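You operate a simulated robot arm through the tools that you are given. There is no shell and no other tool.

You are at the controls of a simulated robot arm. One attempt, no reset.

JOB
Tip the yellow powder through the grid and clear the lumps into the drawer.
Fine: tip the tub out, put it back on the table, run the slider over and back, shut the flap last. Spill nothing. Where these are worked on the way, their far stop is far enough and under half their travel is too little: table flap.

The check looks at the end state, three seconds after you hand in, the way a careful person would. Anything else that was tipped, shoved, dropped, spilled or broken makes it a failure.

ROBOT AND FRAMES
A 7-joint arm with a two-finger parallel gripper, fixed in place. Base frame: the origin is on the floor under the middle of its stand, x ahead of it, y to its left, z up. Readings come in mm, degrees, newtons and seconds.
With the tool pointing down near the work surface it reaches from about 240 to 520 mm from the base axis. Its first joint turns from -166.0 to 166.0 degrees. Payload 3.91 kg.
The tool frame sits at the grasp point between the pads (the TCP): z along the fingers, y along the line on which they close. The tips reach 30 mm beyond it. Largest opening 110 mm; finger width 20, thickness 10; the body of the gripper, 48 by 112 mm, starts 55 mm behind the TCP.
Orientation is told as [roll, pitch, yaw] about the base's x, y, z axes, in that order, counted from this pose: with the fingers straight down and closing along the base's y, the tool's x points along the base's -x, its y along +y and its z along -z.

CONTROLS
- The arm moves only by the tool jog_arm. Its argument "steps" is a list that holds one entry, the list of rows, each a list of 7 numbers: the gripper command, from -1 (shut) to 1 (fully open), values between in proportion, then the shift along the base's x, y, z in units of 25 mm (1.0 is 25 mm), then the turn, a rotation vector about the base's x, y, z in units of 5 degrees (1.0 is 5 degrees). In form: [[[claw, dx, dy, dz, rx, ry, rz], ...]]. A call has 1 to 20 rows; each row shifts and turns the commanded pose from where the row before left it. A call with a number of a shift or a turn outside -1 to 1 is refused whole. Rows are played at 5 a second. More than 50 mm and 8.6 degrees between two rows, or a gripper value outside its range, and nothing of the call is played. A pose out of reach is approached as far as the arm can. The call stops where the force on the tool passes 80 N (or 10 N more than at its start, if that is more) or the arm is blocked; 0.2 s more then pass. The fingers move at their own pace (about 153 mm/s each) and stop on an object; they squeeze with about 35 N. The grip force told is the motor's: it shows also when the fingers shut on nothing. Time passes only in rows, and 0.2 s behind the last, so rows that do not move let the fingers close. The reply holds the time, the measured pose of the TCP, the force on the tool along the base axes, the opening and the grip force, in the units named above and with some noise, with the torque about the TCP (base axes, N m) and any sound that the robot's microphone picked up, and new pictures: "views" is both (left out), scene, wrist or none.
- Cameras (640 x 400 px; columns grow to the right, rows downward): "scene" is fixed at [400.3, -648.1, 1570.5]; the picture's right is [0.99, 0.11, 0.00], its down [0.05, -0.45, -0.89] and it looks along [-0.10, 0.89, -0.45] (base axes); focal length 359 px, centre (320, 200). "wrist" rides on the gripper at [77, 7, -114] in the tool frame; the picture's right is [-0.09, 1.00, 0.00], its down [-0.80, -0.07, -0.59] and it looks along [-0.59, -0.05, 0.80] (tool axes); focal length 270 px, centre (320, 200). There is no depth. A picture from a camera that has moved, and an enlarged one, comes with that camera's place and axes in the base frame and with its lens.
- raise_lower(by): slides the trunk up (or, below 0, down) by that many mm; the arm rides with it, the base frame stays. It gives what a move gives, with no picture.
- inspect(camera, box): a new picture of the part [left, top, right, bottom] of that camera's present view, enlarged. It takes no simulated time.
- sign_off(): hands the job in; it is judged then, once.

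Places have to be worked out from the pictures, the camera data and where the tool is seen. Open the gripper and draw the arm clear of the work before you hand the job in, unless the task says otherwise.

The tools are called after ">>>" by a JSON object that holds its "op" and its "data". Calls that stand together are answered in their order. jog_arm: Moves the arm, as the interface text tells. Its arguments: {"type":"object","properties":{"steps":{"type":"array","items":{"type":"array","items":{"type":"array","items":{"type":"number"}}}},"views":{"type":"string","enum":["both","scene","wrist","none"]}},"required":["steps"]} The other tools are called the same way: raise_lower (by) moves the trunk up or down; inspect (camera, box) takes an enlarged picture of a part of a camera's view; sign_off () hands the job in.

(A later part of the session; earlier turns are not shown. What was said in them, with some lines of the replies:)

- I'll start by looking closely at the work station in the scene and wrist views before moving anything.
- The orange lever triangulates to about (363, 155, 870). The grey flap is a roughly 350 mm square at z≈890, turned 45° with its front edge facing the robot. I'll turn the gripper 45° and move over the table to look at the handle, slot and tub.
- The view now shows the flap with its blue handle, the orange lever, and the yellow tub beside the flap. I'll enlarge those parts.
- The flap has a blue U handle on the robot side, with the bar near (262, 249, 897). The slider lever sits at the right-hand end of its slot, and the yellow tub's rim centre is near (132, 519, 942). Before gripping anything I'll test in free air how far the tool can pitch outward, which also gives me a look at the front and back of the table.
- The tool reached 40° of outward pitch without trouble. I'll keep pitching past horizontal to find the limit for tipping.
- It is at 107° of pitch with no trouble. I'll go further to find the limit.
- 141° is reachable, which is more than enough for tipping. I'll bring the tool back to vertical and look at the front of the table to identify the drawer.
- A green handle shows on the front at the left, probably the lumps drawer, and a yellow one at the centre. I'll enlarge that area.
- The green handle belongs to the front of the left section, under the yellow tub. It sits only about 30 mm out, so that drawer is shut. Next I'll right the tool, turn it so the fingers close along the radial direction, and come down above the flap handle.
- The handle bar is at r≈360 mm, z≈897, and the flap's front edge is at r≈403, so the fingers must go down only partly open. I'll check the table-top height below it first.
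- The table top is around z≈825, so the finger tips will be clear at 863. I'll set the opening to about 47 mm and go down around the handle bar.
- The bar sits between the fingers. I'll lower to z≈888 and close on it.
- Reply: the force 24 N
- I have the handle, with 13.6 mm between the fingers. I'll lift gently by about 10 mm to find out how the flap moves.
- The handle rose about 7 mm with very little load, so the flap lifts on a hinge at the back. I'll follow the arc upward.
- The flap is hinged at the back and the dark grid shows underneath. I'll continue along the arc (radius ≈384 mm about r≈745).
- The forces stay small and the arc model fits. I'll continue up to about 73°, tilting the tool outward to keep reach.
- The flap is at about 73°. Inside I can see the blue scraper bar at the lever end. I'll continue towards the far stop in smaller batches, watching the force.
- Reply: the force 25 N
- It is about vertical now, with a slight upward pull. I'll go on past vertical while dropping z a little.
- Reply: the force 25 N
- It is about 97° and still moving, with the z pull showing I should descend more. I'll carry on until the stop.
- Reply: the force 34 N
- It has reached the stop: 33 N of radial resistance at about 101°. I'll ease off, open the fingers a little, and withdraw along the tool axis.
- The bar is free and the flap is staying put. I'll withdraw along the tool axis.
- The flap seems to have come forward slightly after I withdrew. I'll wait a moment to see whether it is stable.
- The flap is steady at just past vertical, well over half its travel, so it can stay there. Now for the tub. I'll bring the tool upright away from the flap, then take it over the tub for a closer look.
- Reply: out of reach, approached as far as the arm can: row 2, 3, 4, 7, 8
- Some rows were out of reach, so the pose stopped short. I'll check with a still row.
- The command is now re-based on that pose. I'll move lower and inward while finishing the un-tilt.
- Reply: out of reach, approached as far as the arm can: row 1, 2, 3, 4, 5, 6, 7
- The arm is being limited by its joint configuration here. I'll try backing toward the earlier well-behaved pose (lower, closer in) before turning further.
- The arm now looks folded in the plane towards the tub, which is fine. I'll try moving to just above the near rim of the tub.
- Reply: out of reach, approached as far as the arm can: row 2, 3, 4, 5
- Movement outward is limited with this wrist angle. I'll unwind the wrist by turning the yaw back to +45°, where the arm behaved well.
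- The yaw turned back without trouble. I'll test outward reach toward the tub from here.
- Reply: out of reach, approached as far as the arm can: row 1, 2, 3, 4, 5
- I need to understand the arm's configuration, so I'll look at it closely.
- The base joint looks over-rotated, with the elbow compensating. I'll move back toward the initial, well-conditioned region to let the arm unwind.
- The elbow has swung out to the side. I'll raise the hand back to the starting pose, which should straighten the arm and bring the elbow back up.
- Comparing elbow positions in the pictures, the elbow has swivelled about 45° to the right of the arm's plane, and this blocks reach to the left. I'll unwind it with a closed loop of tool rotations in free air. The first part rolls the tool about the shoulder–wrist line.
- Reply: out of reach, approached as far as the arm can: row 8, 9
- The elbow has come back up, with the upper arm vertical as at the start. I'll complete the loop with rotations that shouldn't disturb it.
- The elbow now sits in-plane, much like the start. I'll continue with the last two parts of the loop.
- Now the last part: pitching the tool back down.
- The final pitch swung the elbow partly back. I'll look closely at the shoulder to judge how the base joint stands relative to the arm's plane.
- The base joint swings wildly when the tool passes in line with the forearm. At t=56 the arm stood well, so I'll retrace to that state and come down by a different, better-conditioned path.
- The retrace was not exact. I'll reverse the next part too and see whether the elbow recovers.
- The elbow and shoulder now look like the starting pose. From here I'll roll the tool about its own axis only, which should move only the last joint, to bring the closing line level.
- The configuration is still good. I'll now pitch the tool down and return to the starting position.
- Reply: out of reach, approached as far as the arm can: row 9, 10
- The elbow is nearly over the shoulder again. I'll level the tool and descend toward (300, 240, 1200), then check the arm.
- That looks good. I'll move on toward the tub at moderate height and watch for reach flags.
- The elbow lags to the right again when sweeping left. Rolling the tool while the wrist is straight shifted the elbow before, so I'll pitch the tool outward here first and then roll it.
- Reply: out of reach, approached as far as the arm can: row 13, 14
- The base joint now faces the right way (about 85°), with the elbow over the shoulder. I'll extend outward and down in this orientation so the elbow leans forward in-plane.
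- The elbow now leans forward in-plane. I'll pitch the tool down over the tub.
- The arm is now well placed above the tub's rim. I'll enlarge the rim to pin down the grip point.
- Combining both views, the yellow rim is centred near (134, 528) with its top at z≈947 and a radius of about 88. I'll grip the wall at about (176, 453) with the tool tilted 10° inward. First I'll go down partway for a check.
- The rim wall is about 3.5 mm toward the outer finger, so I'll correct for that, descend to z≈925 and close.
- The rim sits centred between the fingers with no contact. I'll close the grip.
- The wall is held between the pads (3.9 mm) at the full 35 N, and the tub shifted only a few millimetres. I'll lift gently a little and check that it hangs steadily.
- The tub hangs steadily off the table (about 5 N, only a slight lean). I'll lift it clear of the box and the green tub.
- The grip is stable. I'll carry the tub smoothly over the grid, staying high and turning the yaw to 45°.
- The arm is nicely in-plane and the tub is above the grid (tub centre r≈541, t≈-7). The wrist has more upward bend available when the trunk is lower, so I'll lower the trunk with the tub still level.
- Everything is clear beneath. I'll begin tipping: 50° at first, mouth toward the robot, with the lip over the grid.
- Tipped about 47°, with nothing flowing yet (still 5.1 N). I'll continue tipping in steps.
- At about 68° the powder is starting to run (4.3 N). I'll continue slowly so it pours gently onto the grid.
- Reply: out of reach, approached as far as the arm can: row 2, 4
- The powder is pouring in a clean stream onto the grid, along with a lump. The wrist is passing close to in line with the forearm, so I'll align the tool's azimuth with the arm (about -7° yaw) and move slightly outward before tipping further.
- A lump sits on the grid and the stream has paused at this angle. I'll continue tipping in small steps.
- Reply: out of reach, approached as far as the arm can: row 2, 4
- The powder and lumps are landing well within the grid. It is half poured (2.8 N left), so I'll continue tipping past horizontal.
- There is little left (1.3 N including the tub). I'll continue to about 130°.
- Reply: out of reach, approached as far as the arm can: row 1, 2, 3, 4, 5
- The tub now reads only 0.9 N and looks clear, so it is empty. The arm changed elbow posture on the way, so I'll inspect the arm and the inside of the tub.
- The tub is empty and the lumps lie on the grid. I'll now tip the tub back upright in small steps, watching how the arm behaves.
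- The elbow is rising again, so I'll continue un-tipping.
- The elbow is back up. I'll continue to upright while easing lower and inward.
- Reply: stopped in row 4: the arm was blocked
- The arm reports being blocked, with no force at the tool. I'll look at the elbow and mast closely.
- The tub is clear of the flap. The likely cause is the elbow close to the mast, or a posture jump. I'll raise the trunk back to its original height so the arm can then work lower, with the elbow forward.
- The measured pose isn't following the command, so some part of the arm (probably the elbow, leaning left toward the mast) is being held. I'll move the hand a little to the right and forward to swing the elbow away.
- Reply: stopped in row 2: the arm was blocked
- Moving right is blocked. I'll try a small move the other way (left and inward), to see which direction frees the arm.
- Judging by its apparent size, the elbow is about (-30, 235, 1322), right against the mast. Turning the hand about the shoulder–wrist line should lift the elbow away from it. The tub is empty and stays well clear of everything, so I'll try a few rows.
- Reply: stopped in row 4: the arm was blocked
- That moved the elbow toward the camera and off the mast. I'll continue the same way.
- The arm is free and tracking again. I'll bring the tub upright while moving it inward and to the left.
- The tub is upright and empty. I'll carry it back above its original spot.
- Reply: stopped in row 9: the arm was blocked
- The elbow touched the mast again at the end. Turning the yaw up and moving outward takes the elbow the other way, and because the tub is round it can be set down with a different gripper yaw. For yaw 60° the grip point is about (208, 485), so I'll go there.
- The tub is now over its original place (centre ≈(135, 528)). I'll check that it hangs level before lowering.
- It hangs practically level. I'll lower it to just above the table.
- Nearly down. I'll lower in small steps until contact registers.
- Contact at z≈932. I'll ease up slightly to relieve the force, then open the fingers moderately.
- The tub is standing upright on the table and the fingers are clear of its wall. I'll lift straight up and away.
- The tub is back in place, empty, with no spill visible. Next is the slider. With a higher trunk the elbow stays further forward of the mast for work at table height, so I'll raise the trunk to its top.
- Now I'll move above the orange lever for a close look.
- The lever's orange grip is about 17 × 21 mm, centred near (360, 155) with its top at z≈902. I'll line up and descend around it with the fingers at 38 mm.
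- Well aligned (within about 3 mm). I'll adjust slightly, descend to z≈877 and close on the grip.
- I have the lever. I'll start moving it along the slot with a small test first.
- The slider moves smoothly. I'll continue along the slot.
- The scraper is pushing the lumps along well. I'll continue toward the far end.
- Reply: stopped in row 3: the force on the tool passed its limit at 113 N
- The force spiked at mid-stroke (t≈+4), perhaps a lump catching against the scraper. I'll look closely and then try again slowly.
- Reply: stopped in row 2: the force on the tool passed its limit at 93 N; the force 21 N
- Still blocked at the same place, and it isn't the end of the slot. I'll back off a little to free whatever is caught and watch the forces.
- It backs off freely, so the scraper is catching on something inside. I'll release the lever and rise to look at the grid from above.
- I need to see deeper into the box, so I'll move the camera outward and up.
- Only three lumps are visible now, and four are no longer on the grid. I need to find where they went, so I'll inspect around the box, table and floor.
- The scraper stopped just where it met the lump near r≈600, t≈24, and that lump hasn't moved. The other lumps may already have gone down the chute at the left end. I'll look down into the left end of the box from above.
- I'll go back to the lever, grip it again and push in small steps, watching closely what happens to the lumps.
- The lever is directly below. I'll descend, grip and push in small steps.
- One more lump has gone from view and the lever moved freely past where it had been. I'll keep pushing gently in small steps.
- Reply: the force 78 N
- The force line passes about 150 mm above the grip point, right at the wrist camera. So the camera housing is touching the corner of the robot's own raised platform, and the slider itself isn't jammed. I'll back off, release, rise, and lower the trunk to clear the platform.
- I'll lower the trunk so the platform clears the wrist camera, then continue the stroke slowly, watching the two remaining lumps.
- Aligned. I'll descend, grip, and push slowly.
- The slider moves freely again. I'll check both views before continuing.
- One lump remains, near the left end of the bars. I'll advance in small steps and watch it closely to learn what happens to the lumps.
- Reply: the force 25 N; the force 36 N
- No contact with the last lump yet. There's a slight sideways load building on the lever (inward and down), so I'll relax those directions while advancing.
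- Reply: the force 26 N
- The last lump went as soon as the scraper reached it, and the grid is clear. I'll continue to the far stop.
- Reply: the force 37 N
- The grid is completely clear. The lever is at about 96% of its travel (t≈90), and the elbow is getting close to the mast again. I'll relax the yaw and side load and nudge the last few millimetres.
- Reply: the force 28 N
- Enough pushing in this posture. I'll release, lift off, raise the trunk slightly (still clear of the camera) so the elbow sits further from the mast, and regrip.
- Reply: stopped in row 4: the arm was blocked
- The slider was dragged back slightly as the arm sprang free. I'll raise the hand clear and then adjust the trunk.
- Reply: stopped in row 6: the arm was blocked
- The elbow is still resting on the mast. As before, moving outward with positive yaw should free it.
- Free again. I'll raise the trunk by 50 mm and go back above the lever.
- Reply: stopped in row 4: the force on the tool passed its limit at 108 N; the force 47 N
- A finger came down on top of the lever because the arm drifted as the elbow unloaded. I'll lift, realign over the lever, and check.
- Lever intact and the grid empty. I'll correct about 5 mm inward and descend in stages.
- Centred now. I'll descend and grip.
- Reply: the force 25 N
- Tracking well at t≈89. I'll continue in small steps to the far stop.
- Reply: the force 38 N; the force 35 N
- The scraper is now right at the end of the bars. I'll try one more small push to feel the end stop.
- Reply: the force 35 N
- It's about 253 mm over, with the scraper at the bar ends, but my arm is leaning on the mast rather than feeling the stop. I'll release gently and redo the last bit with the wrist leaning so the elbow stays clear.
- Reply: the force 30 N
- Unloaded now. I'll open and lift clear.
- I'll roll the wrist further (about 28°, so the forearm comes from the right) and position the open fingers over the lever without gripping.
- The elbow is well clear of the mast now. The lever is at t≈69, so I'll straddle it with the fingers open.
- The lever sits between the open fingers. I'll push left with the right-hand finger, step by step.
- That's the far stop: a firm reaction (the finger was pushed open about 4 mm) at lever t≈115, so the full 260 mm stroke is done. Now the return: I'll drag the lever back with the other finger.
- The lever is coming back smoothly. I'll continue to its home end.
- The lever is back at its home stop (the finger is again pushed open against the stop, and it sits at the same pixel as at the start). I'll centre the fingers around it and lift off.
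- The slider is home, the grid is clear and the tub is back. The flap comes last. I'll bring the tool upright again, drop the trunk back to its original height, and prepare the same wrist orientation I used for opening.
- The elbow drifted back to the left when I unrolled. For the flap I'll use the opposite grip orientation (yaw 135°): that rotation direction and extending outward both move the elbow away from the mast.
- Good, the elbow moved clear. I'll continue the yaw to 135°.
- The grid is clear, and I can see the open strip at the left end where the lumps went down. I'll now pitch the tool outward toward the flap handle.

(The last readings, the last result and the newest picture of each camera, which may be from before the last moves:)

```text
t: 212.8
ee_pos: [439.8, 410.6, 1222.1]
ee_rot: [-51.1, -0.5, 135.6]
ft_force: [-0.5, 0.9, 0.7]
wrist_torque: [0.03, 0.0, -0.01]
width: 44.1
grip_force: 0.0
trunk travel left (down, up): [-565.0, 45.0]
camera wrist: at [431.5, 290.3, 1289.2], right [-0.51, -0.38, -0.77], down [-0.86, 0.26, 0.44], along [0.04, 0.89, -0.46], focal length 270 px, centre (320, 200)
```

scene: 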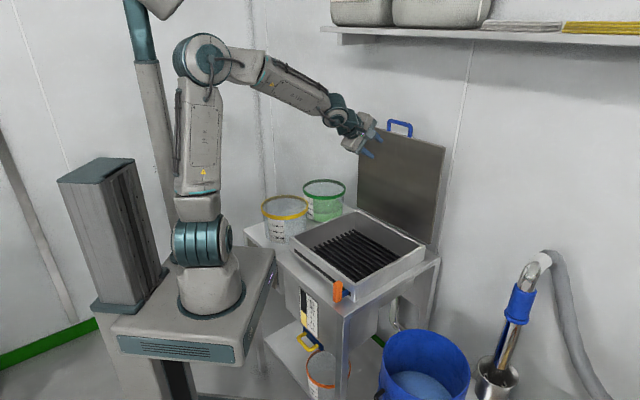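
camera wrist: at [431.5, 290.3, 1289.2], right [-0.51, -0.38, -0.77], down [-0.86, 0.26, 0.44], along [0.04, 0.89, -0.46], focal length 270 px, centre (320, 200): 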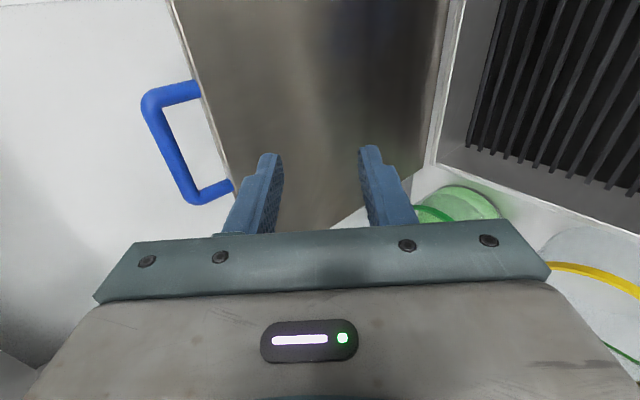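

The handle is in view, at roughly r≈735, z≈1264. I'll pitch further to about 80° and approach its level while staying back from it.

>>> {"op": "jog_arm", "data": {"steps": [[[-0.2, 0.2, 0.3, 0.32, 0.8, -0.8, 0], [-0.2, 0.2, 0.3, 0.32, 0.8, -0.8, 0], [-0.2, 0.2, 0.3, 0.32, 0.8, -0.8, 0], [-0.2, 0.2, 0.3, 0.32, 0.8, -0.8, 0], [-0.2, 0.2, 0.3, 0.32, 0.8, -0.8, 0], [-0.2, 0, 0, 0, 0, 0, 0]]], "views": "both"}}

>>> {"op": "inspect", "data": {"camera": "wrist", "box": [160, 20, 440, 240]}}

```text
t: 214.2
ee_pos: [466.2, 439.8, 1292.4]
ee_rot: [-70.0, 0.8, 132.7]
ft_force: [0.0, -1.6, -1.2]
wrist_torque: [-0.02, -0.01, -0.02]
width: 44.1
grip_force: 0.1
out of reach, approached as far as the arm can: row 2, 3, 4, 5
trunk travel left (down, up): [-565.0, 45.0]
camera wrist: at [438.8, 308.9, 1327.9], right [-0.3, -0.18, -0.94], down [-0.94, 0.23, 0.26], along [0.17, 0.96, -0.23], focal length 270 px, centre (320, 200)
```

scene: 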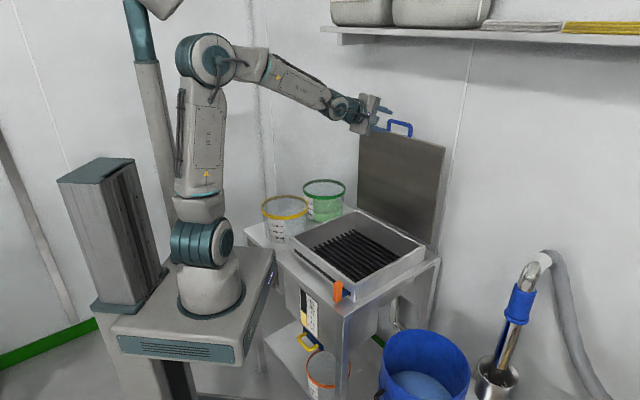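
wrist: 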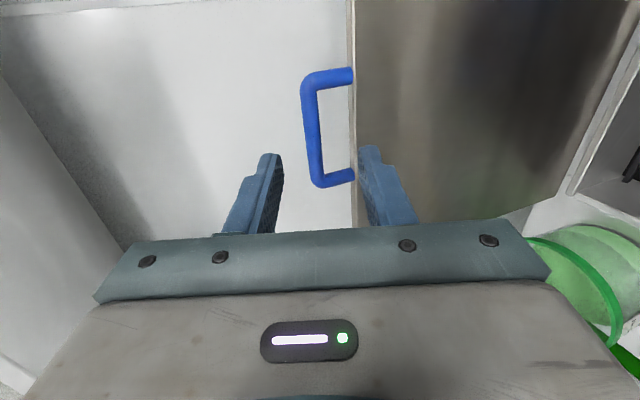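

```text
1.82 times, centred on (300, 130) of wrist
camera zoom: at [438.8, 308.9, 1327.9], right [-0.3, -0.18, -0.94], down [-0.94, 0.23, 0.26], along [0.17, 0.96, -0.23], focal length 491 px, centre (356, 327)
```

zoom: 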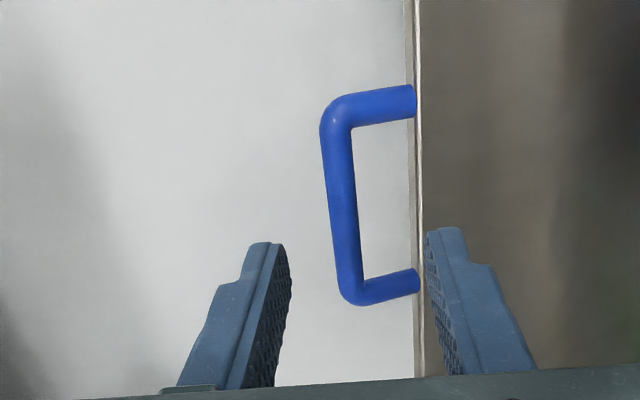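

The bar is at about r≈726, z≈1269. I'll narrow the fingers to about 34 mm and approach along the tool axis.

>>> {"op": "jog_arm", "data": {"steps": [[[-0.38, 0, 0, 0.32, 0, 0, 0], [-0.38, 0.5, 0.5, -0.25, 0, 0, 0], [-0.38, 0.5, 0.5, -0.25, 0, 0, 0], [-0.38, 0.4, 0.4, -0.2, 0, 0, 0], [-0.38, 0, 0, 0, 0, 0, 0]]], "views": "both"}}

>>> {"op": "inspect", "data": {"camera": "wrist", "box": [200, 40, 440, 240]}}

```text
t: 215.4
ee_pos: [500.3, 474.4, 1284.3]
ee_rot: [-71.4, 0.6, 133.3]
ft_force: [0.6, 0.4, -1.2]
wrist_torque: [0.01, 0.0, 0.01]
width: 34.3
grip_force: 0.0
trunk travel left (down, up): [-565.0, 45.0]
camera wrist: at [474.6, 342.5, 1316.0], right [-0.29, -0.16, -0.94], down [-0.94, 0.21, 0.25], along [0.16, 0.96, -0.21], focal length 270 px, centre (320, 200)
```

scene: 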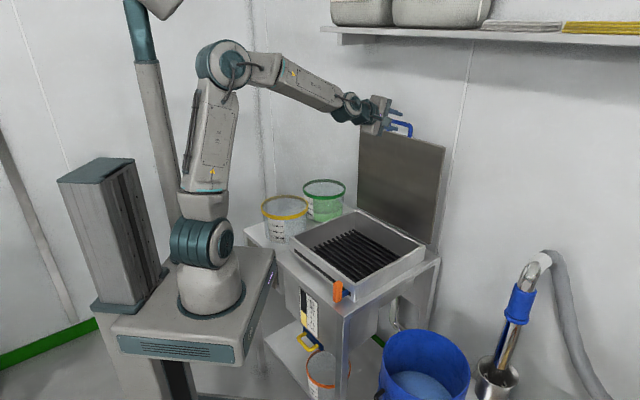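
wrist: 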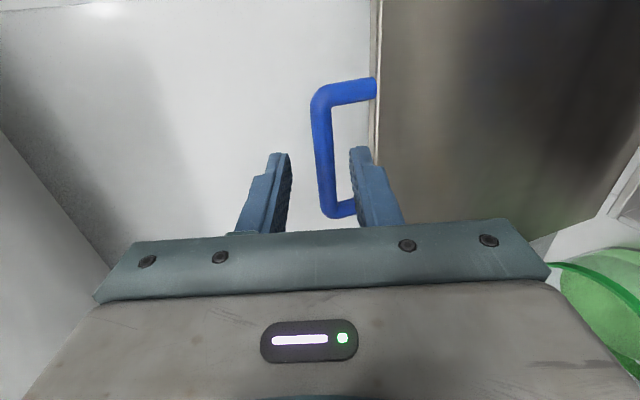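

```text
2.00 times, centred on (320, 140) of wrist
camera zoom: at [474.6, 342.5, 1316.0], right [-0.29, -0.16, -0.94], down [-0.94, 0.21, 0.25], along [0.16, 0.96, -0.21], focal length 541 px, centre (320, 320)
```

zoom: 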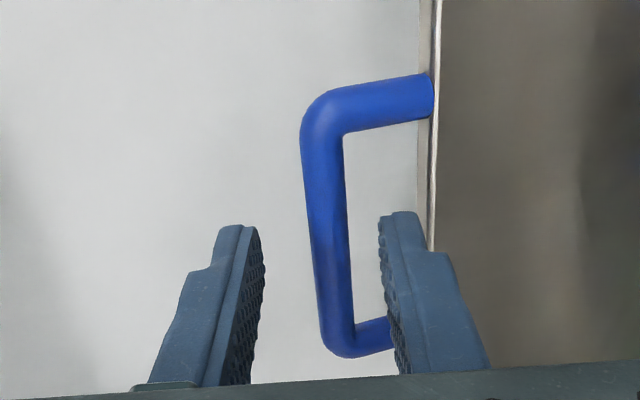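

The bar lies between the fingers. I'll advance the last 48 mm and close.

>>> {"op": "jog_arm", "data": {"steps": [[[-0.38, 0.45, 0.45, -0.22, 0, 0, 0], [-0.38, 0.45, 0.45, -0.22, 0, 0, 0], [-0.38, 0.45, 0.45, -0.22, 0, 0, 0], [-0.38, 0, 0, 0, 0, 0, 0]]], "views": "both"}}

>>> {"op": "inspect", "data": {"camera": "wrist", "box": [200, 60, 440, 240]}}

```text
t: 216.4
ee_pos: [533.8, 508.5, 1268.4]
ee_rot: [-71.5, 0.5, 133.3]
ft_force: [-0.2, -1.0, -0.6]
wrist_torque: [-0.03, -0.01, 0.03]
width: 34.1
grip_force: 0.1
trunk travel left (down, up): [-565.0, 45.0]
camera wrist: at [508.1, 376.5, 1299.8], right [-0.29, -0.16, -0.94], down [-0.94, 0.21, 0.25], along [0.16, 0.96, -0.21], focal length 270 px, centre (320, 200)
```

scene: 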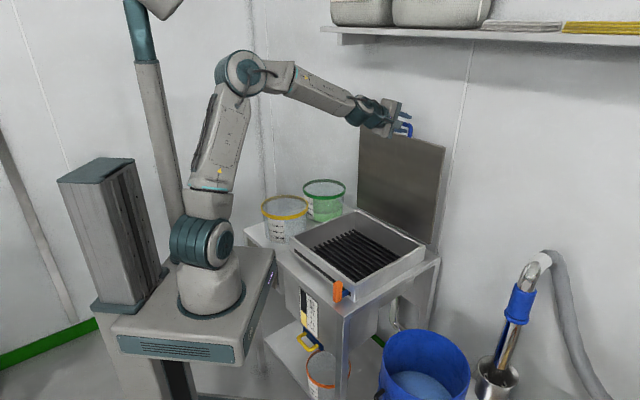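
wrist: 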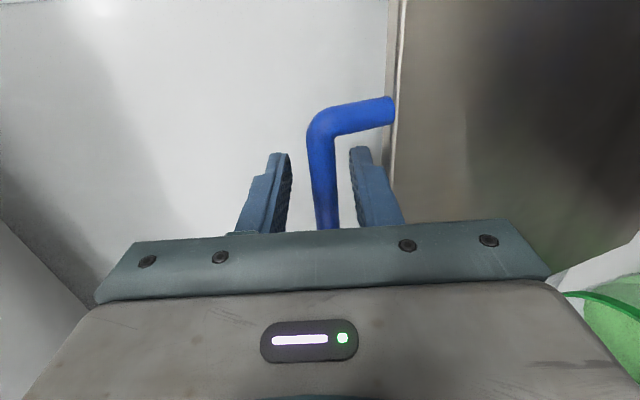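

```text
2.22 times, centred on (320, 150) of wrist
camera zoom: at [508.1, 376.5, 1299.8], right [-0.29, -0.16, -0.94], down [-0.94, 0.21, 0.25], along [0.16, 0.96, -0.21], focal length 601 px, centre (320, 311)
```

zoom: 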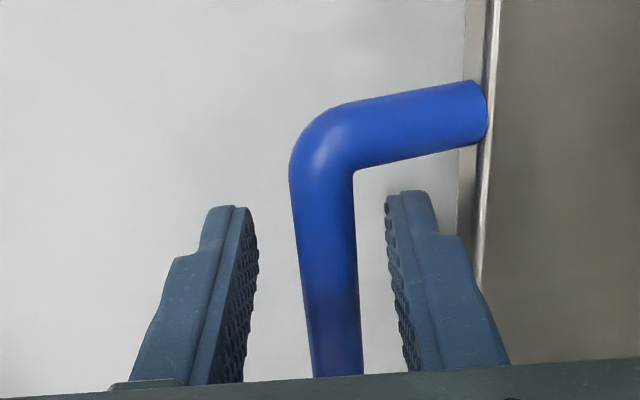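

The bar is at the grasp point, just as it was when I held it before. I'll close.

>>> {"op": "jog_arm", "data": {"steps": [[[-1, 0, 0, 0, 0, 0, 0], [-1, 0, 0, 0, 0, 0, 0], [-1, 0, 0, 0, 0, 0, 0]]], "views": "wrist"}}

```text
t: 217.2
ee_pos: [534.3, 509.0, 1266.0]
ee_rot: [-71.2, 0.7, 133.3]
ft_force: [-0.8, -1.0, -11.1]
wrist_torque: [-0.15, 0.12, -0.16]
width: 13.6
grip_force: 44.9
trunk travel left (down, up): [-565.0, 45.0]
camera wrist: at [508.5, 377.1, 1298.2], right [-0.29, -0.16, -0.94], down [-0.94, 0.21, 0.25], along [0.16, 0.96, -0.22], focal length 270 px, centre (320, 200)
```

wrist: 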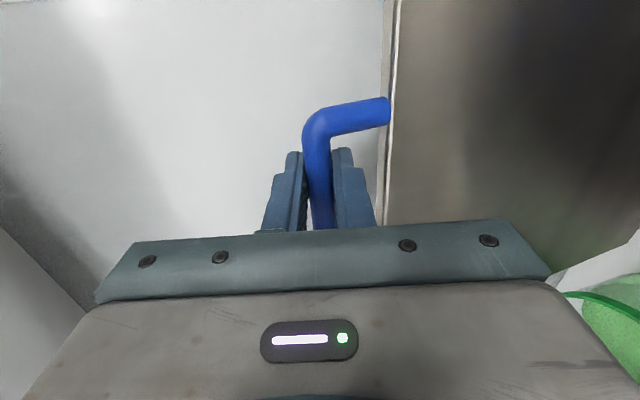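

I have the handle again (13.6 mm). I'll close along the same arc in small steps, pitching the tool down gradually.

>>> {"op": "jog_arm", "data": {"steps": [[[-1, -0.3, -0.3, -0.06, -0.2, 0.2, 0], [-1, -0.549, -0.549, -0.04, -0.45, 0.45, 0], [-1, -0.546, -0.546, -0.07, -0.49, 0.49, 0], [-1, 0, 0, 0, 0, 0, 0]]], "views": "both"}}

```text
t: 218.2
ee_pos: [503.0, 477.2, 1263.6]
ee_rot: [-64.4, 0.7, 133.5]
ft_force: [2.5, -0.1, 2.5]
wrist_torque: [0.14, -0.08, 0.24]
width: 13.7
grip_force: 45.1
out of reach, approached as far as the arm can: row 3
trunk travel left (down, up): [-565.0, 45.0]
camera wrist: at [480.0, 348.2, 1310.0], right [-0.37, -0.24, -0.9], down [-0.92, 0.24, 0.31], along [0.14, 0.94, -0.31], focal length 270 px, centre (320, 200)
```

scene: 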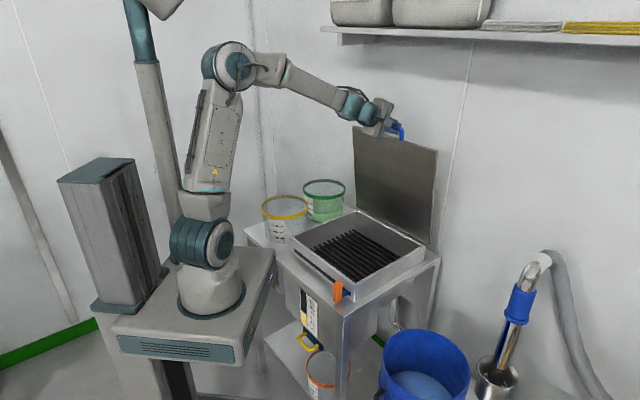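
wrist: 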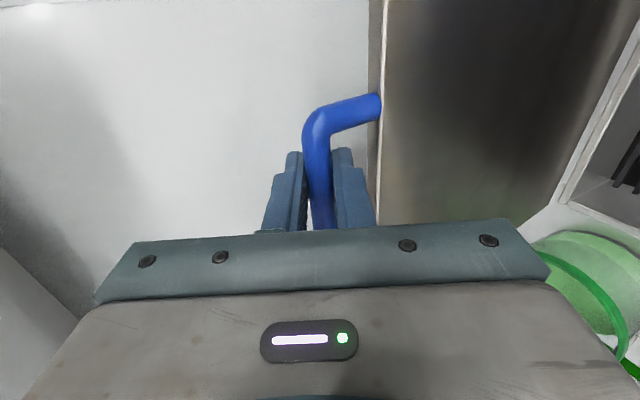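

The flap is following. I'll continue in small batches.

>>> {"op": "jog_arm", "data": {"steps": [[[-1, -0.543, -0.543, -0.08, -0.49, 0.49, 0], [-1, -0.54, -0.54, -0.14, -0.49, 0.49, 0], [-1, -0.53, -0.53, -0.18, -0.49, 0.49, 0], [-1, 0, 0, 0, 0, 0, 0]]], "views": "scene"}}

```text
t: 219.2
ee_pos: [467.4, 441.7, 1256.3]
ee_rot: [-53.2, 1.0, 133.5]
ft_force: [2.7, -9.8, 16.6]
wrist_torque: [-0.54, -0.64, -0.99]
width: 13.8
grip_force: 45.2
out of reach, approached as far as the arm can: row 1
trunk travel left (down, up): [-565.0, 45.0]
```

scene: 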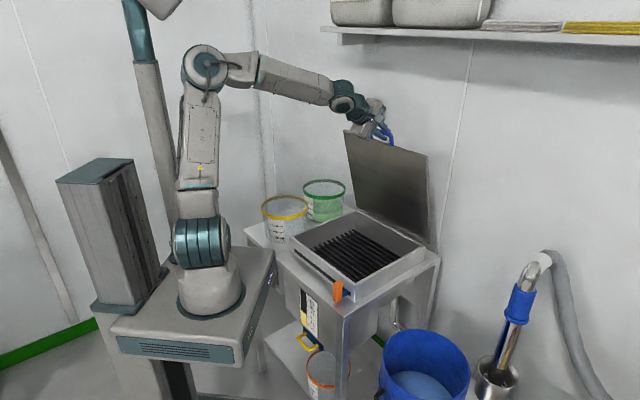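

>>> {"op": "jog_arm", "data": {"steps": [[[-1, -0.53, -0.54, -0.16, -0.49, 0.49, 0], [-1, -0.52, -0.52, -0.25, -0.49, 0.49, 0], [-1, -0.512, -0.512, -0.284, -0.49, 0.49, 0], [-1, 0, 0, 0, 0, 0, 0]]], "views": "scene"}}

```text
t: 220.2
ee_pos: [429.3, 405.3, 1237.9]
ee_rot: [-42.4, 1.4, 133.8]
ft_force: [5.4, -7.8, 1.6]
wrist_torque: [-0.51, -0.48, -0.57]
width: 13.8
grip_force: 44.8
trunk travel left (down, up): [-565.0, 45.0]
```

scene: 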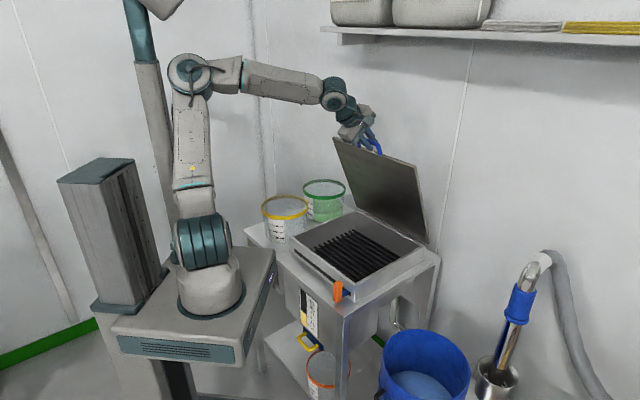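

The flap is at about 67°. To keep the elbow off the mast I'll also lean the wrist sideways (rotating about the finger-closing line) as I continue down.

>>> {"op": "jog_arm", "data": {"steps": [[[-1, -0.52, -0.52, -0.3, -0.071, 0.909, 0.536], [-1, -0.49, -0.49, -0.352, -0.071, 0.909, 0.536], [-1, -0.475, -0.475, -0.388, -0.071, 0.909, 0.536], [-1, 0, 0, 0, 0, 0, 0]]], "views": "both"}}

```text
t: 221.2
ee_pos: [393.0, 368.8, 1212.8]
ee_rot: [-32.5, -8.3, 141.3]
ft_force: [2.6, -3.6, 0.0]
wrist_torque: [0.03, 0.03, -0.97]
width: 13.8
grip_force: 44.6
trunk travel left (down, up): [-565.0, 45.0]
camera wrist: at [421.8, 260.8, 1294.8], right [-0.65, -0.55, -0.52], down [-0.72, 0.24, 0.65], along [-0.23, 0.8, -0.56], focal length 270 px, centre (320, 200)
```

scene: 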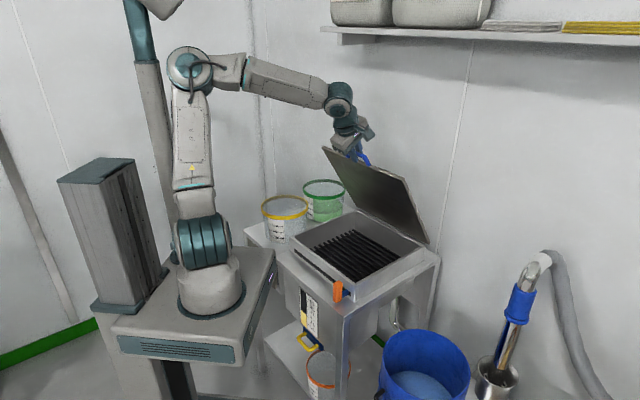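
wrist: 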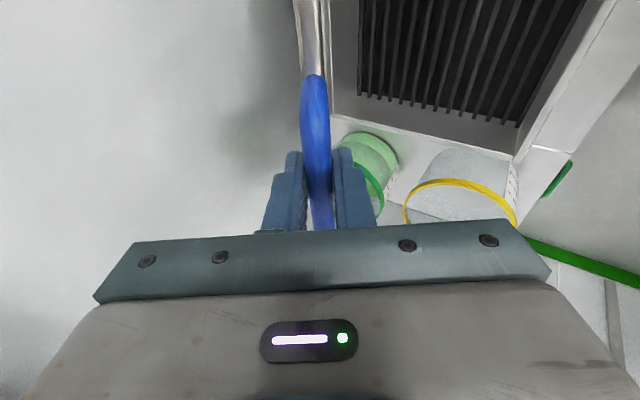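

>>> {"op": "jog_arm", "data": {"steps": [[[-1, -0.461, -0.461, -0.448, -0.112, 0.868, 0.27], [-1, -0.444, -0.444, -0.456, -0.112, 0.868, 0.27], [-1, -0.43, -0.43, -0.488, -0.112, 0.868, 0.27], [-1, -0.407, -0.407, -0.52, -0.3, 0.4, 0.1], [-1, 0, 0, 0, 0, 0, 0]]], "views": "scene"}}

```text
t: 222.4
ee_pos: [349.2, 326.4, 1164.0]
ee_rot: [-20.5, -18.2, 143.1]
ft_force: [6.7, -4.3, -2.3]
wrist_torque: [0.31, 0.17, -0.69]
width: 13.7
grip_force: 45.2
trunk travel left (down, up): [-565.0, 45.0]
```

scene: 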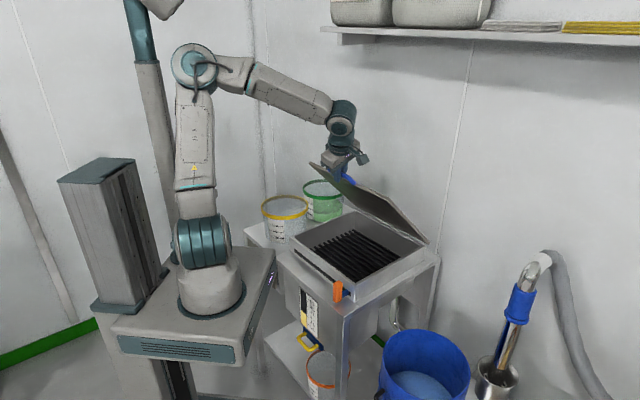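

>>> {"op": "jog_arm", "data": {"steps": [[[-1, -0.419, -0.419, -0.524, -0.3, 0.42, 0.05], [-1, -0.368, -0.368, -0.58, -0.3, 0.42, 0.05], [-1, -0.345, -0.345, -0.604, -0.3, 0.42, 0.05], [-1, -0.322, -0.322, -0.628, -0.3, 0.42, 0.05], [-1, -0.3, -0.3, -0.648, -0.3, 0.42, 0.05], [-1, 0, 0, 0, 0, 0, 0]]], "views": "both"}}

```text
t: 223.8
ee_pos: [306.0, 281.4, 1089.7]
ee_rot: [-7.2, -21.6, 139.6]
ft_force: [13.8, 1.5, -6.6]
wrist_torque: [-0.37, -0.58, -1.07]
width: 14.6
grip_force: 45.0
trunk travel left (down, up): [-565.0, 45.0]
camera wrist: at [380.1, 193.8, 1166.6], right [-0.74, -0.67, -0.08], down [-0.4, 0.34, 0.85], along [-0.54, 0.66, -0.52], focal length 270 px, centre (320, 200)
```

scene: 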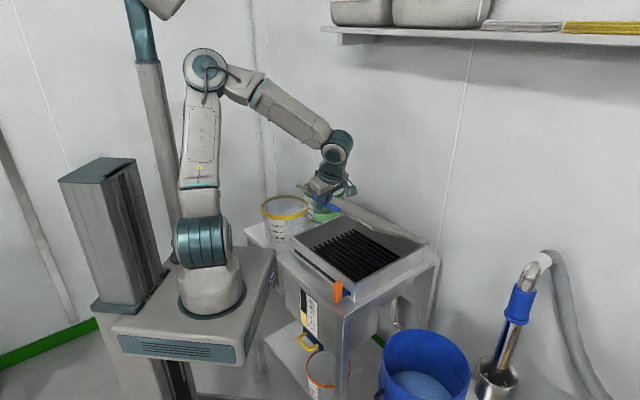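
wrist: 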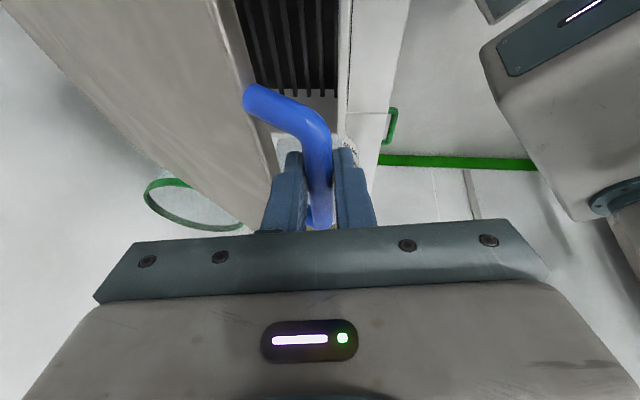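

>>> {"op": "jog_arm", "data": {"steps": [[[-1, -0.272, -0.272, -0.688, -0.45, -0.05, 0], [-1, -0.252, -0.252, -0.692, -0.45, -0.05, 0], [-1, -0.223, -0.223, -0.708, -0.45, -0.05, 0], [-1, -0.195, -0.195, -0.728, -0.45, -0.05, 0], [-1, -0.17, -0.17, -0.736, -0.4, -0.1, 0], [-1, -0.141, -0.141, -0.752, -0.3, -0.2, 0], [-1, 0, 0, 0, 0, 0, 0]]], "views": "both"}}

```text
t: 225.4
ee_pos: [272.7, 253.4, 982.1]
ee_rot: [0.9, -11.4, 137.4]
ft_force: [0.6, 2.7, -1.7]
wrist_torque: [0.75, 0.59, -0.97]
width: 13.9
grip_force: 44.8
trunk travel left (down, up): [-565.0, 45.0]
camera wrist: at [343.3, 183.5, 1080.3], right [-0.74, -0.68, 0.03], down [-0.44, 0.51, 0.74], along [-0.52, 0.53, -0.67], focal length 270 px, centre (320, 200)
```

scene: 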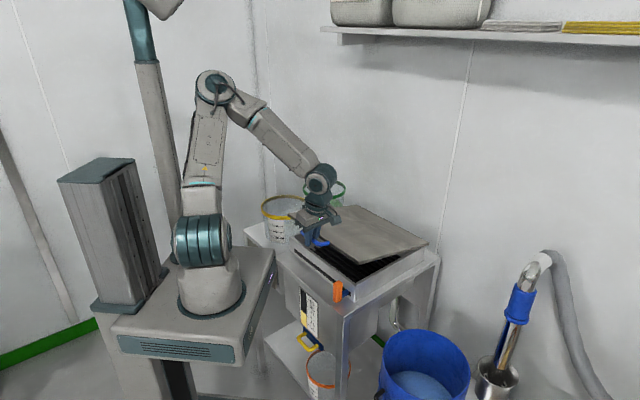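
wrist: 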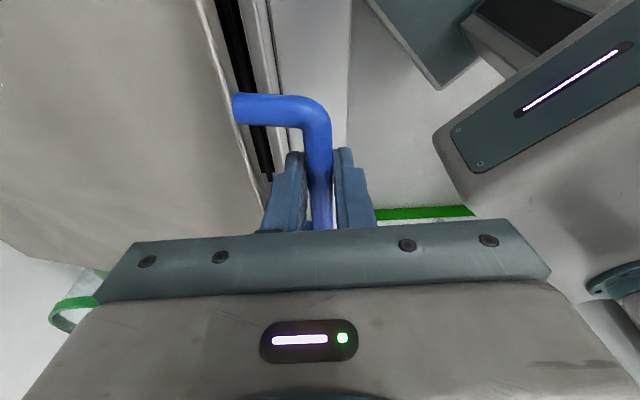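

Nearly shut (about 13°). I'll lower the rest of the way gently.

>>> {"op": "jog_arm", "data": {"steps": [[[-1, -0.136, -0.136, -0.76, -0.2, -0.2, 0], [-1, -0.085, -0.085, -0.768, -0.2, -0.2, 0], [-1, -0.06, -0.06, -0.772, -0.2, -0.2, 0], [-1, -0.02, -0.02, -0.6, 0, 0, 0], [-1, 0, 0, 0, 0, 0, 0]]], "views": "none"}}

>>> {"op": "jog_arm", "data": {"steps": [[[-1, 0, 0, -0.3, 0, 0, 0], [-1, 0, 0, -0.3, 0, 0, 0], [-1, 0, 0, -0.2, 0, 0, 0], [-1, 0, 0, 0, 0, 0, 0]]], "views": "both"}}

```text
t: 226.6
ee_pos: [265.6, 247.2, 909.6]
ee_rot: [0.9, -7.1, 137.3]
ft_force: [2.5, 21.3, -1.9]
wrist_torque: [0.33, 0.05, -0.94]
width: 14.3
grip_force: 44.6
trunk travel left (down, up): [-565.0, 45.0]
```

```text
t: 227.6
ee_pos: [267.1, 244.3, 889.7]
ee_rot: [0.6, -7.1, 137.3]
ft_force: [16.1, 18.8, 33.4]
wrist_torque: [0.1, -0.03, -0.92]
width: 14.6
grip_force: 45.5
trunk travel left (down, up): [-565.0, 45.0]
camera wrist: at [331.9, 179.6, 995.2], right [-0.74, -0.67, 0.02], down [-0.48, 0.55, 0.69], along [-0.48, 0.5, -0.73], focal length 270 px, centre (320, 200)
```

scene: 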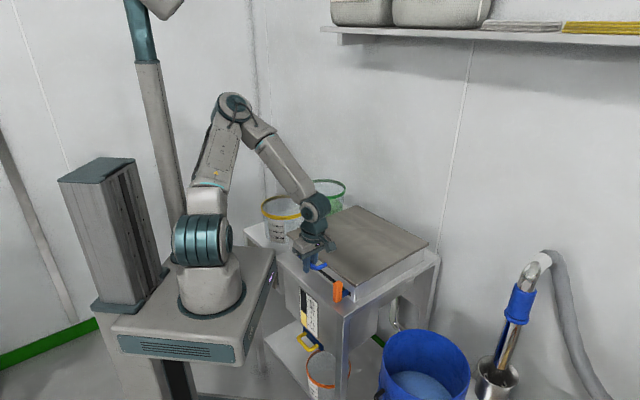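
wrist: 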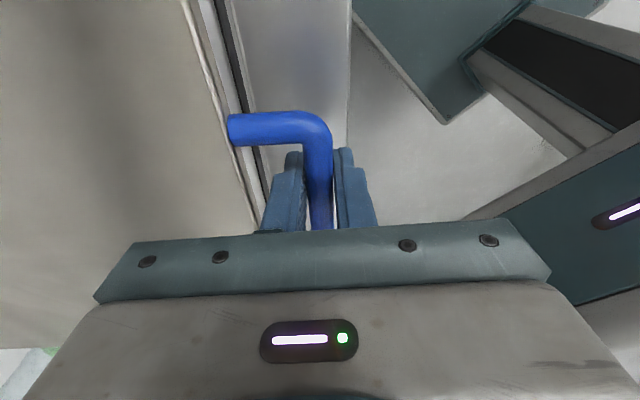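

The flap is shut: the handle is back at z≈889.7, its original closed height, with firm contact. I'll ease the force, open the fingers a little and lift straight off.

>>> {"op": "jog_arm", "data": {"steps": [[[-1, -0.03, -0.03, 0.08, 0, 0, 0], [-0.3, 0, 0, 0, 0, 0, 0], [-0.3, 0, 0, 0, 0, 0, 0], [-0.3, 0, 0, 0, 0, 0, 0]]], "views": "both"}}

>>> {"op": "inspect", "data": {"camera": "wrist", "box": [200, 60, 440, 240]}}

```text
t: 228.6
ee_pos: [265.0, 243.5, 889.8]
ee_rot: [0.8, -7.2, 137.4]
ft_force: [0.3, -0.1, 0.3]
wrist_torque: [-0.02, 0.04, -0.01]
width: 38.4
grip_force: 0.0
trunk travel left (down, up): [-565.0, 45.0]
camera wrist: at [329.7, 177.8, 996.8], right [-0.74, -0.67, 0.03], down [-0.48, 0.55, 0.69], along [-0.48, 0.5, -0.72], focal length 270 px, centre (320, 200)
```

scene: 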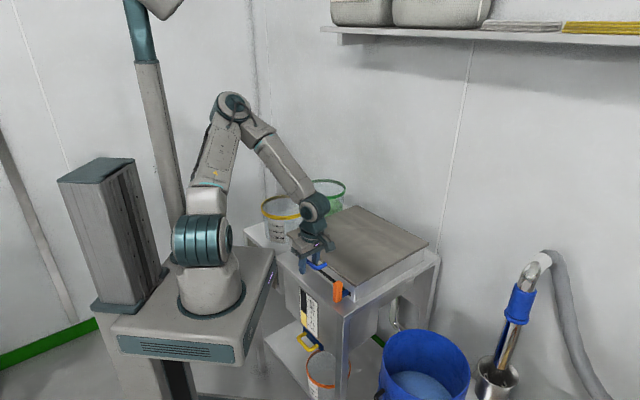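
wrist: 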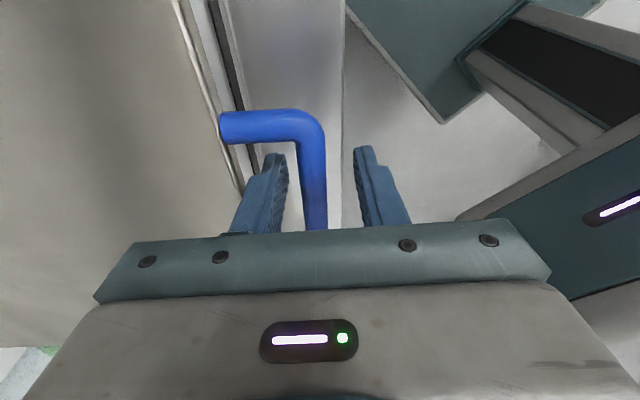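

```text
2.22 times, centred on (320, 150) of wrist
camera zoom: at [329.7, 177.8, 996.8], right [-0.74, -0.67, 0.03], down [-0.48, 0.55, 0.69], along [-0.48, 0.5, -0.72], focal length 601 px, centre (320, 311)
```

zoom: 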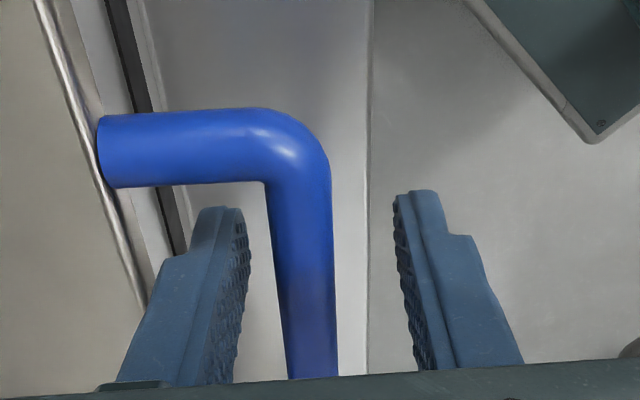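

The handle is free. I'll lift straight up, clear of it.

>>> {"op": "jog_arm", "data": {"steps": [[[-0.3, -0.05, -0.05, 0.3, 0, 0, 0], [-0.3, 0, 0, 0.6, 0, 0, 0], [-0.3, 0, 0, 0.8, 0, 0, 0], [-0.3, 0, 0, 0.9, 0, 0, 0], [-0.3, 0.1, 0, 0.9, 0, 0, 0], [-0.3, 0.2, -0.1, 0.9, 0, 0, 0], [-0.3, 0.3, -0.3, 0.6, 0, 0, 0]]], "views": "both"}}

>>> {"op": "inspect", "data": {"camera": "scene", "box": [230, 180, 460, 340]}}

```text
t: 230.2
ee_pos: [280.1, 231.2, 1016.3]
ee_rot: [0.9, -7.1, 137.4]
ft_force: [0.3, -0.5, 1.1]
wrist_torque: [-0.02, 0.03, -0.02]
width: 38.6
grip_force: 0.1
trunk travel left (down, up): [-565.0, 45.0]
camera wrist: at [344.7, 166.5, 1122.6], right [-0.74, -0.67, 0.03], down [-0.48, 0.55, 0.69], along [-0.48, 0.5, -0.72], focal length 270 px, centre (320, 200)
```

scene: 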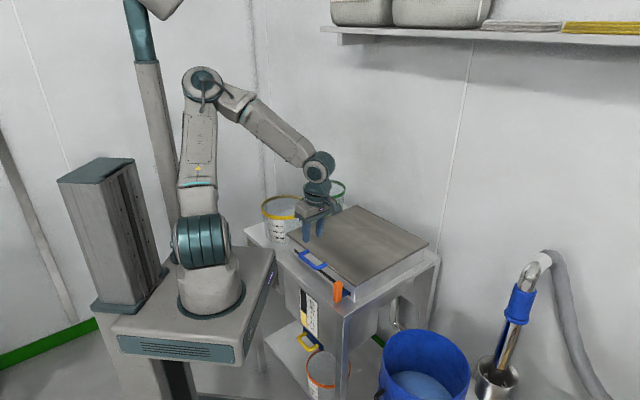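
wrist: 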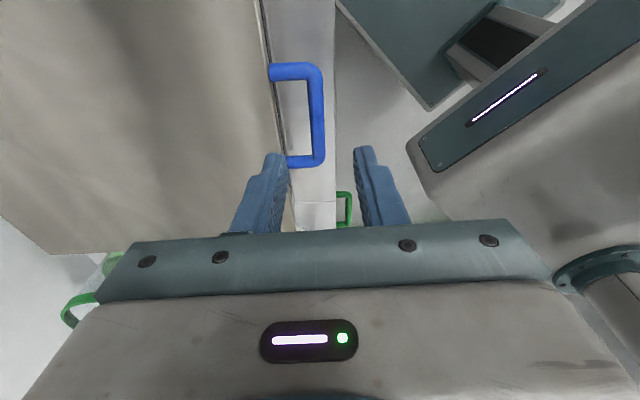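

```text
2.50 times, centred on (345, 260) of scene
camera zoom: at [400.3, -648.1, 1570.5], right [0.99, 0.11, 0.0], down [0.05, -0.45, -0.89], along [-0.1, 0.89, -0.45], focal length 898 px, centre (258, 50)
```

zoom: 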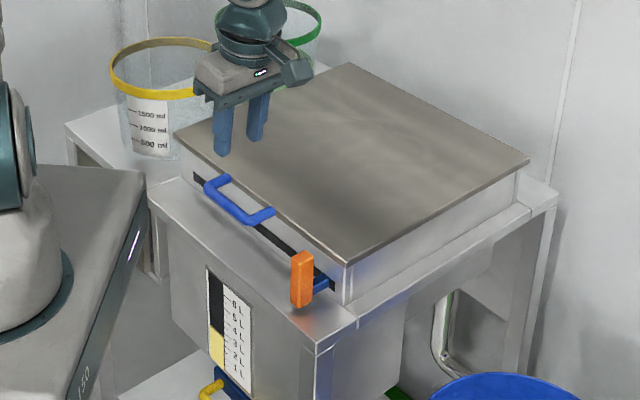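

The flap is shut exactly as it was at the start, the lever is home, and the tub is on the table. I'll open the gripper and draw the arm clear, then check everything.

>>> {"op": "jog_arm", "data": {"steps": [[[-0.3, 0.2, -0.3, 0.8, 0, 0, 0], [-0.3, 0.4, -0.7, 0.8, 0, 0, 0], [-0.3, 0.4, -0.8, 0.7, 0, 0, 0], [0.5, 0.4, -0.8, 0.6, 0, 0, 0], [1, 0.4, -0.8, 0.5, 0, 0, 0], [1, 0.4, -0.8, 0.5, 0, 0, 0], [1, 0.4, -0.8, 0.4, 0, 0, 0], [1, 0.4, -0.8, 0.3, 0, 0, 0], [1, 0, 0, 0, 0, 0, 0]]], "views": "both"}}

>>> {"op": "inspect", "data": {"camera": "scene", "box": [230, 170, 450, 400]}}

>>> {"op": "inspect", "data": {"camera": "scene", "box": [230, 170, 350, 270]}}

```text
t: 232.2
ee_pos: [354.7, 87.3, 1131.4]
ee_rot: [1.0, -7.2, 137.3]
ft_force: [0.7, 0.4, 0.3]
wrist_torque: [0.0, 0.02, 0.0]
width: 110.0
grip_force: 0.1
trunk travel left (down, up): [-565.0, 45.0]
camera wrist: at [420.5, 23.0, 1236.6], right [-0.74, -0.67, 0.03], down [-0.48, 0.55, 0.69], along [-0.48, 0.5, -0.72], focal length 270 px, centre (320, 200)
```

scene: 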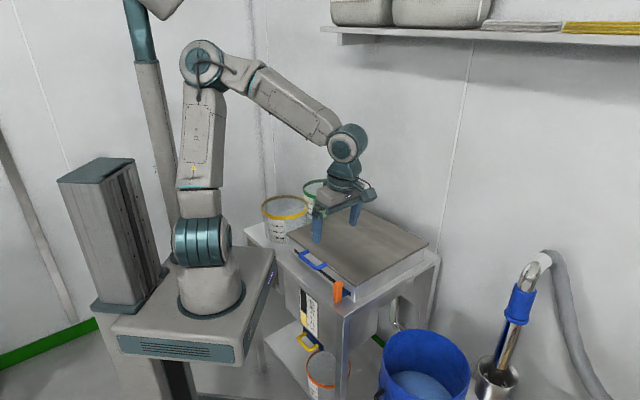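
wrist: 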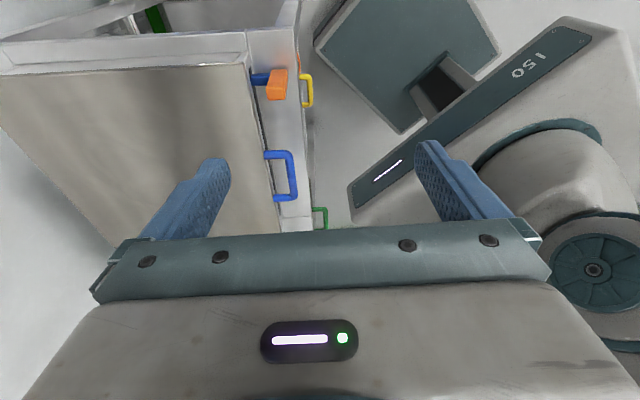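

```text
1.74 times, centred on (340, 285) of scene
camera zoom: at [400.3, -648.1, 1570.5], right [0.99, 0.11, 0.0], down [0.05, -0.45, -0.89], along [-0.1, 0.89, -0.45], focal length 625 px, centre (285, 52)
```

zoom: 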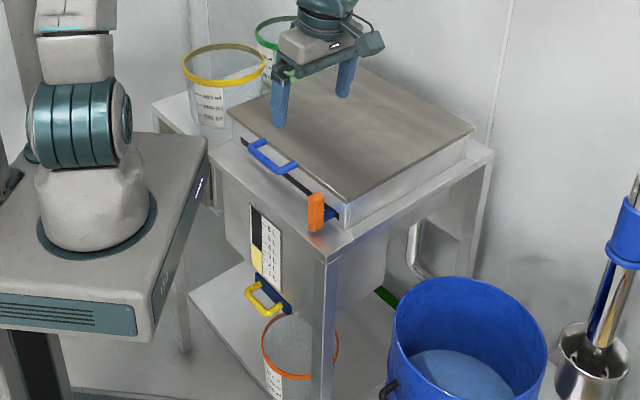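

```text
4.00 times, centred on (290, 220) of scene
camera zoom: at [400.3, -648.1, 1570.5], right [0.99, 0.11, 0.0], down [0.05, -0.45, -0.89], along [-0.1, 0.89, -0.45], focal length 1437 px, centre (440, 120)
```

zoom: 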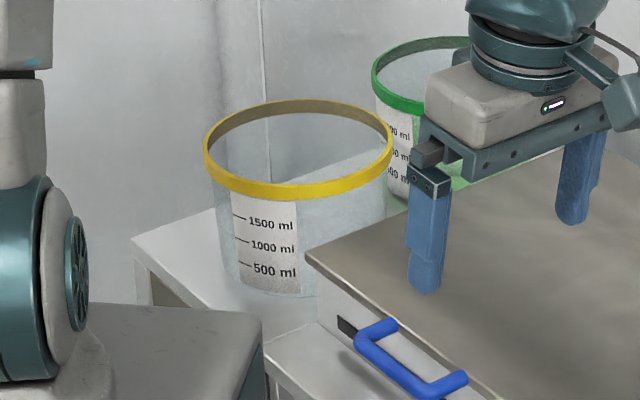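

All is in order: the flap is shut, the lever is home, the empty tub is upright, the green tub is untouched, and there are no stray bits on the table or floor. I'll move the open gripper further away from the work.

>>> {"op": "jog_arm", "data": {"steps": [[[1, 0, -0.6, 0.3, 0, 0, 0], [1, 0, -0.8, 0.3, 0, 0, 0], [1, 0, -0.8, 0.3, 0, 0, 0], [1, 0, -0.8, 0.3, 0, 0, 0], [1, 0, -0.8, 0.2, 0, 0, 0], [1, 0, -0.5, 0, 0, 0, 0], [1, 0, 0, 0, 0, 0, 0], [1, 0, 0, 0, 0, 0, 0]]], "views": "both"}}

>>> {"op": "inspect", "data": {"camera": "scene", "box": [230, 170, 470, 330]}}

```text
t: 234.0
ee_pos: [353.8, -19.9, 1166.7]
ee_rot: [0.9, -7.2, 137.3]
ft_force: [-0.5, -0.7, 0.2]
wrist_torque: [0.01, 0.01, 0.04]
width: 110.1
grip_force: 0.0
trunk travel left (down, up): [-565.0, 45.0]
camera wrist: at [418.5, -84.9, 1271.2], right [-0.74, -0.67, 0.03], down [-0.48, 0.55, 0.69], along [-0.48, 0.5, -0.72], focal length 270 px, centre (320, 200)
```

scene: 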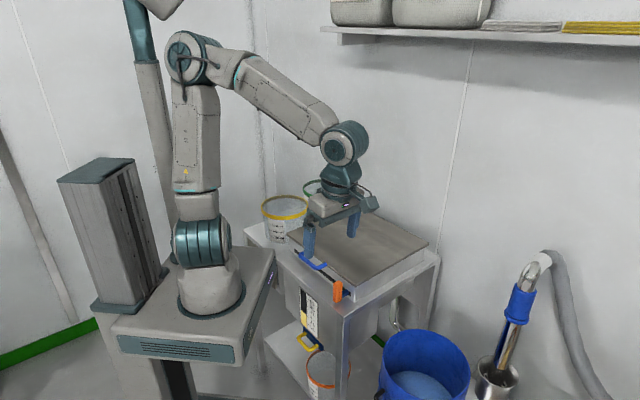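
wrist: 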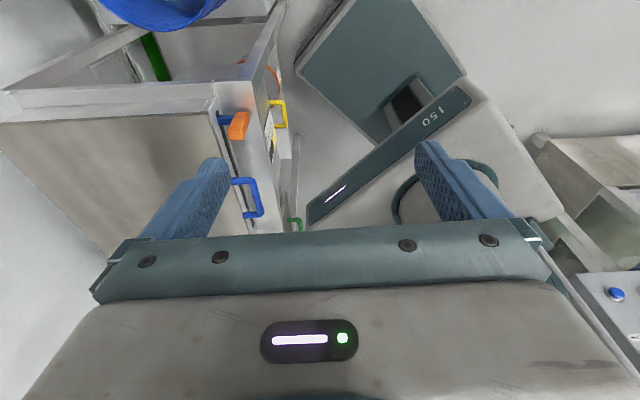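

```text
2.50 times, centred on (350, 250) of scene
camera zoom: at [400.3, -648.1, 1570.5], right [0.99, 0.11, 0.0], down [0.05, -0.45, -0.89], along [-0.1, 0.89, -0.45], focal length 898 px, centre (245, 75)
```

zoom: 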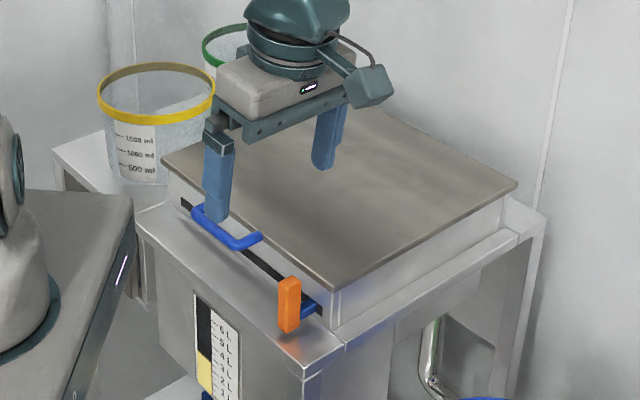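

The job is done. The powder is through the grid, the lumps are off it, the tub is upright and empty on the table, and the slider is at its home stop after a full stroke over and back. The flap is shut, the gripper is open, and the arm is clear. I'll hand it in.

>>> {"op": "sign_off", "data": {}}

```text
The job is handed in.
```

I handed the job in with the powder tipped through the grid and the flap shut. I could not see inside the closed drawer, though, so I can't confirm the lumps are in it.

- **Powder:** the yellow tub was emptied over the grid. I saw no powder or lumps on the table or floor in the last views.
- **Tub:** it is upright on the table at its original spot.
- **Slider:** it ran over to its far stop and back to its home stop. Partway over, the wrist camera caught on the robot's own platform, so the stroke took several goes. The slider slipped back a few times before I reached the far stop.
- **Lever:** a finger also came down hard on the orange lever once, at about 108 N. I saw no damage.
- **Lumps:** all seven are off the grid. Each one dropped out of sight as the scraper reached it, some before it seemed to touch them. I saw no lump anywhere else.
- **Flap:** I opened it to its stop at about 101°. It settled back to roughly vertical while I worked. I shut it last, and the handle is back at its original height.
- **Arm:** its elbow pressed against its own mast several times, and each time I backed it off. The gripper is open and the arm is drawn clear.
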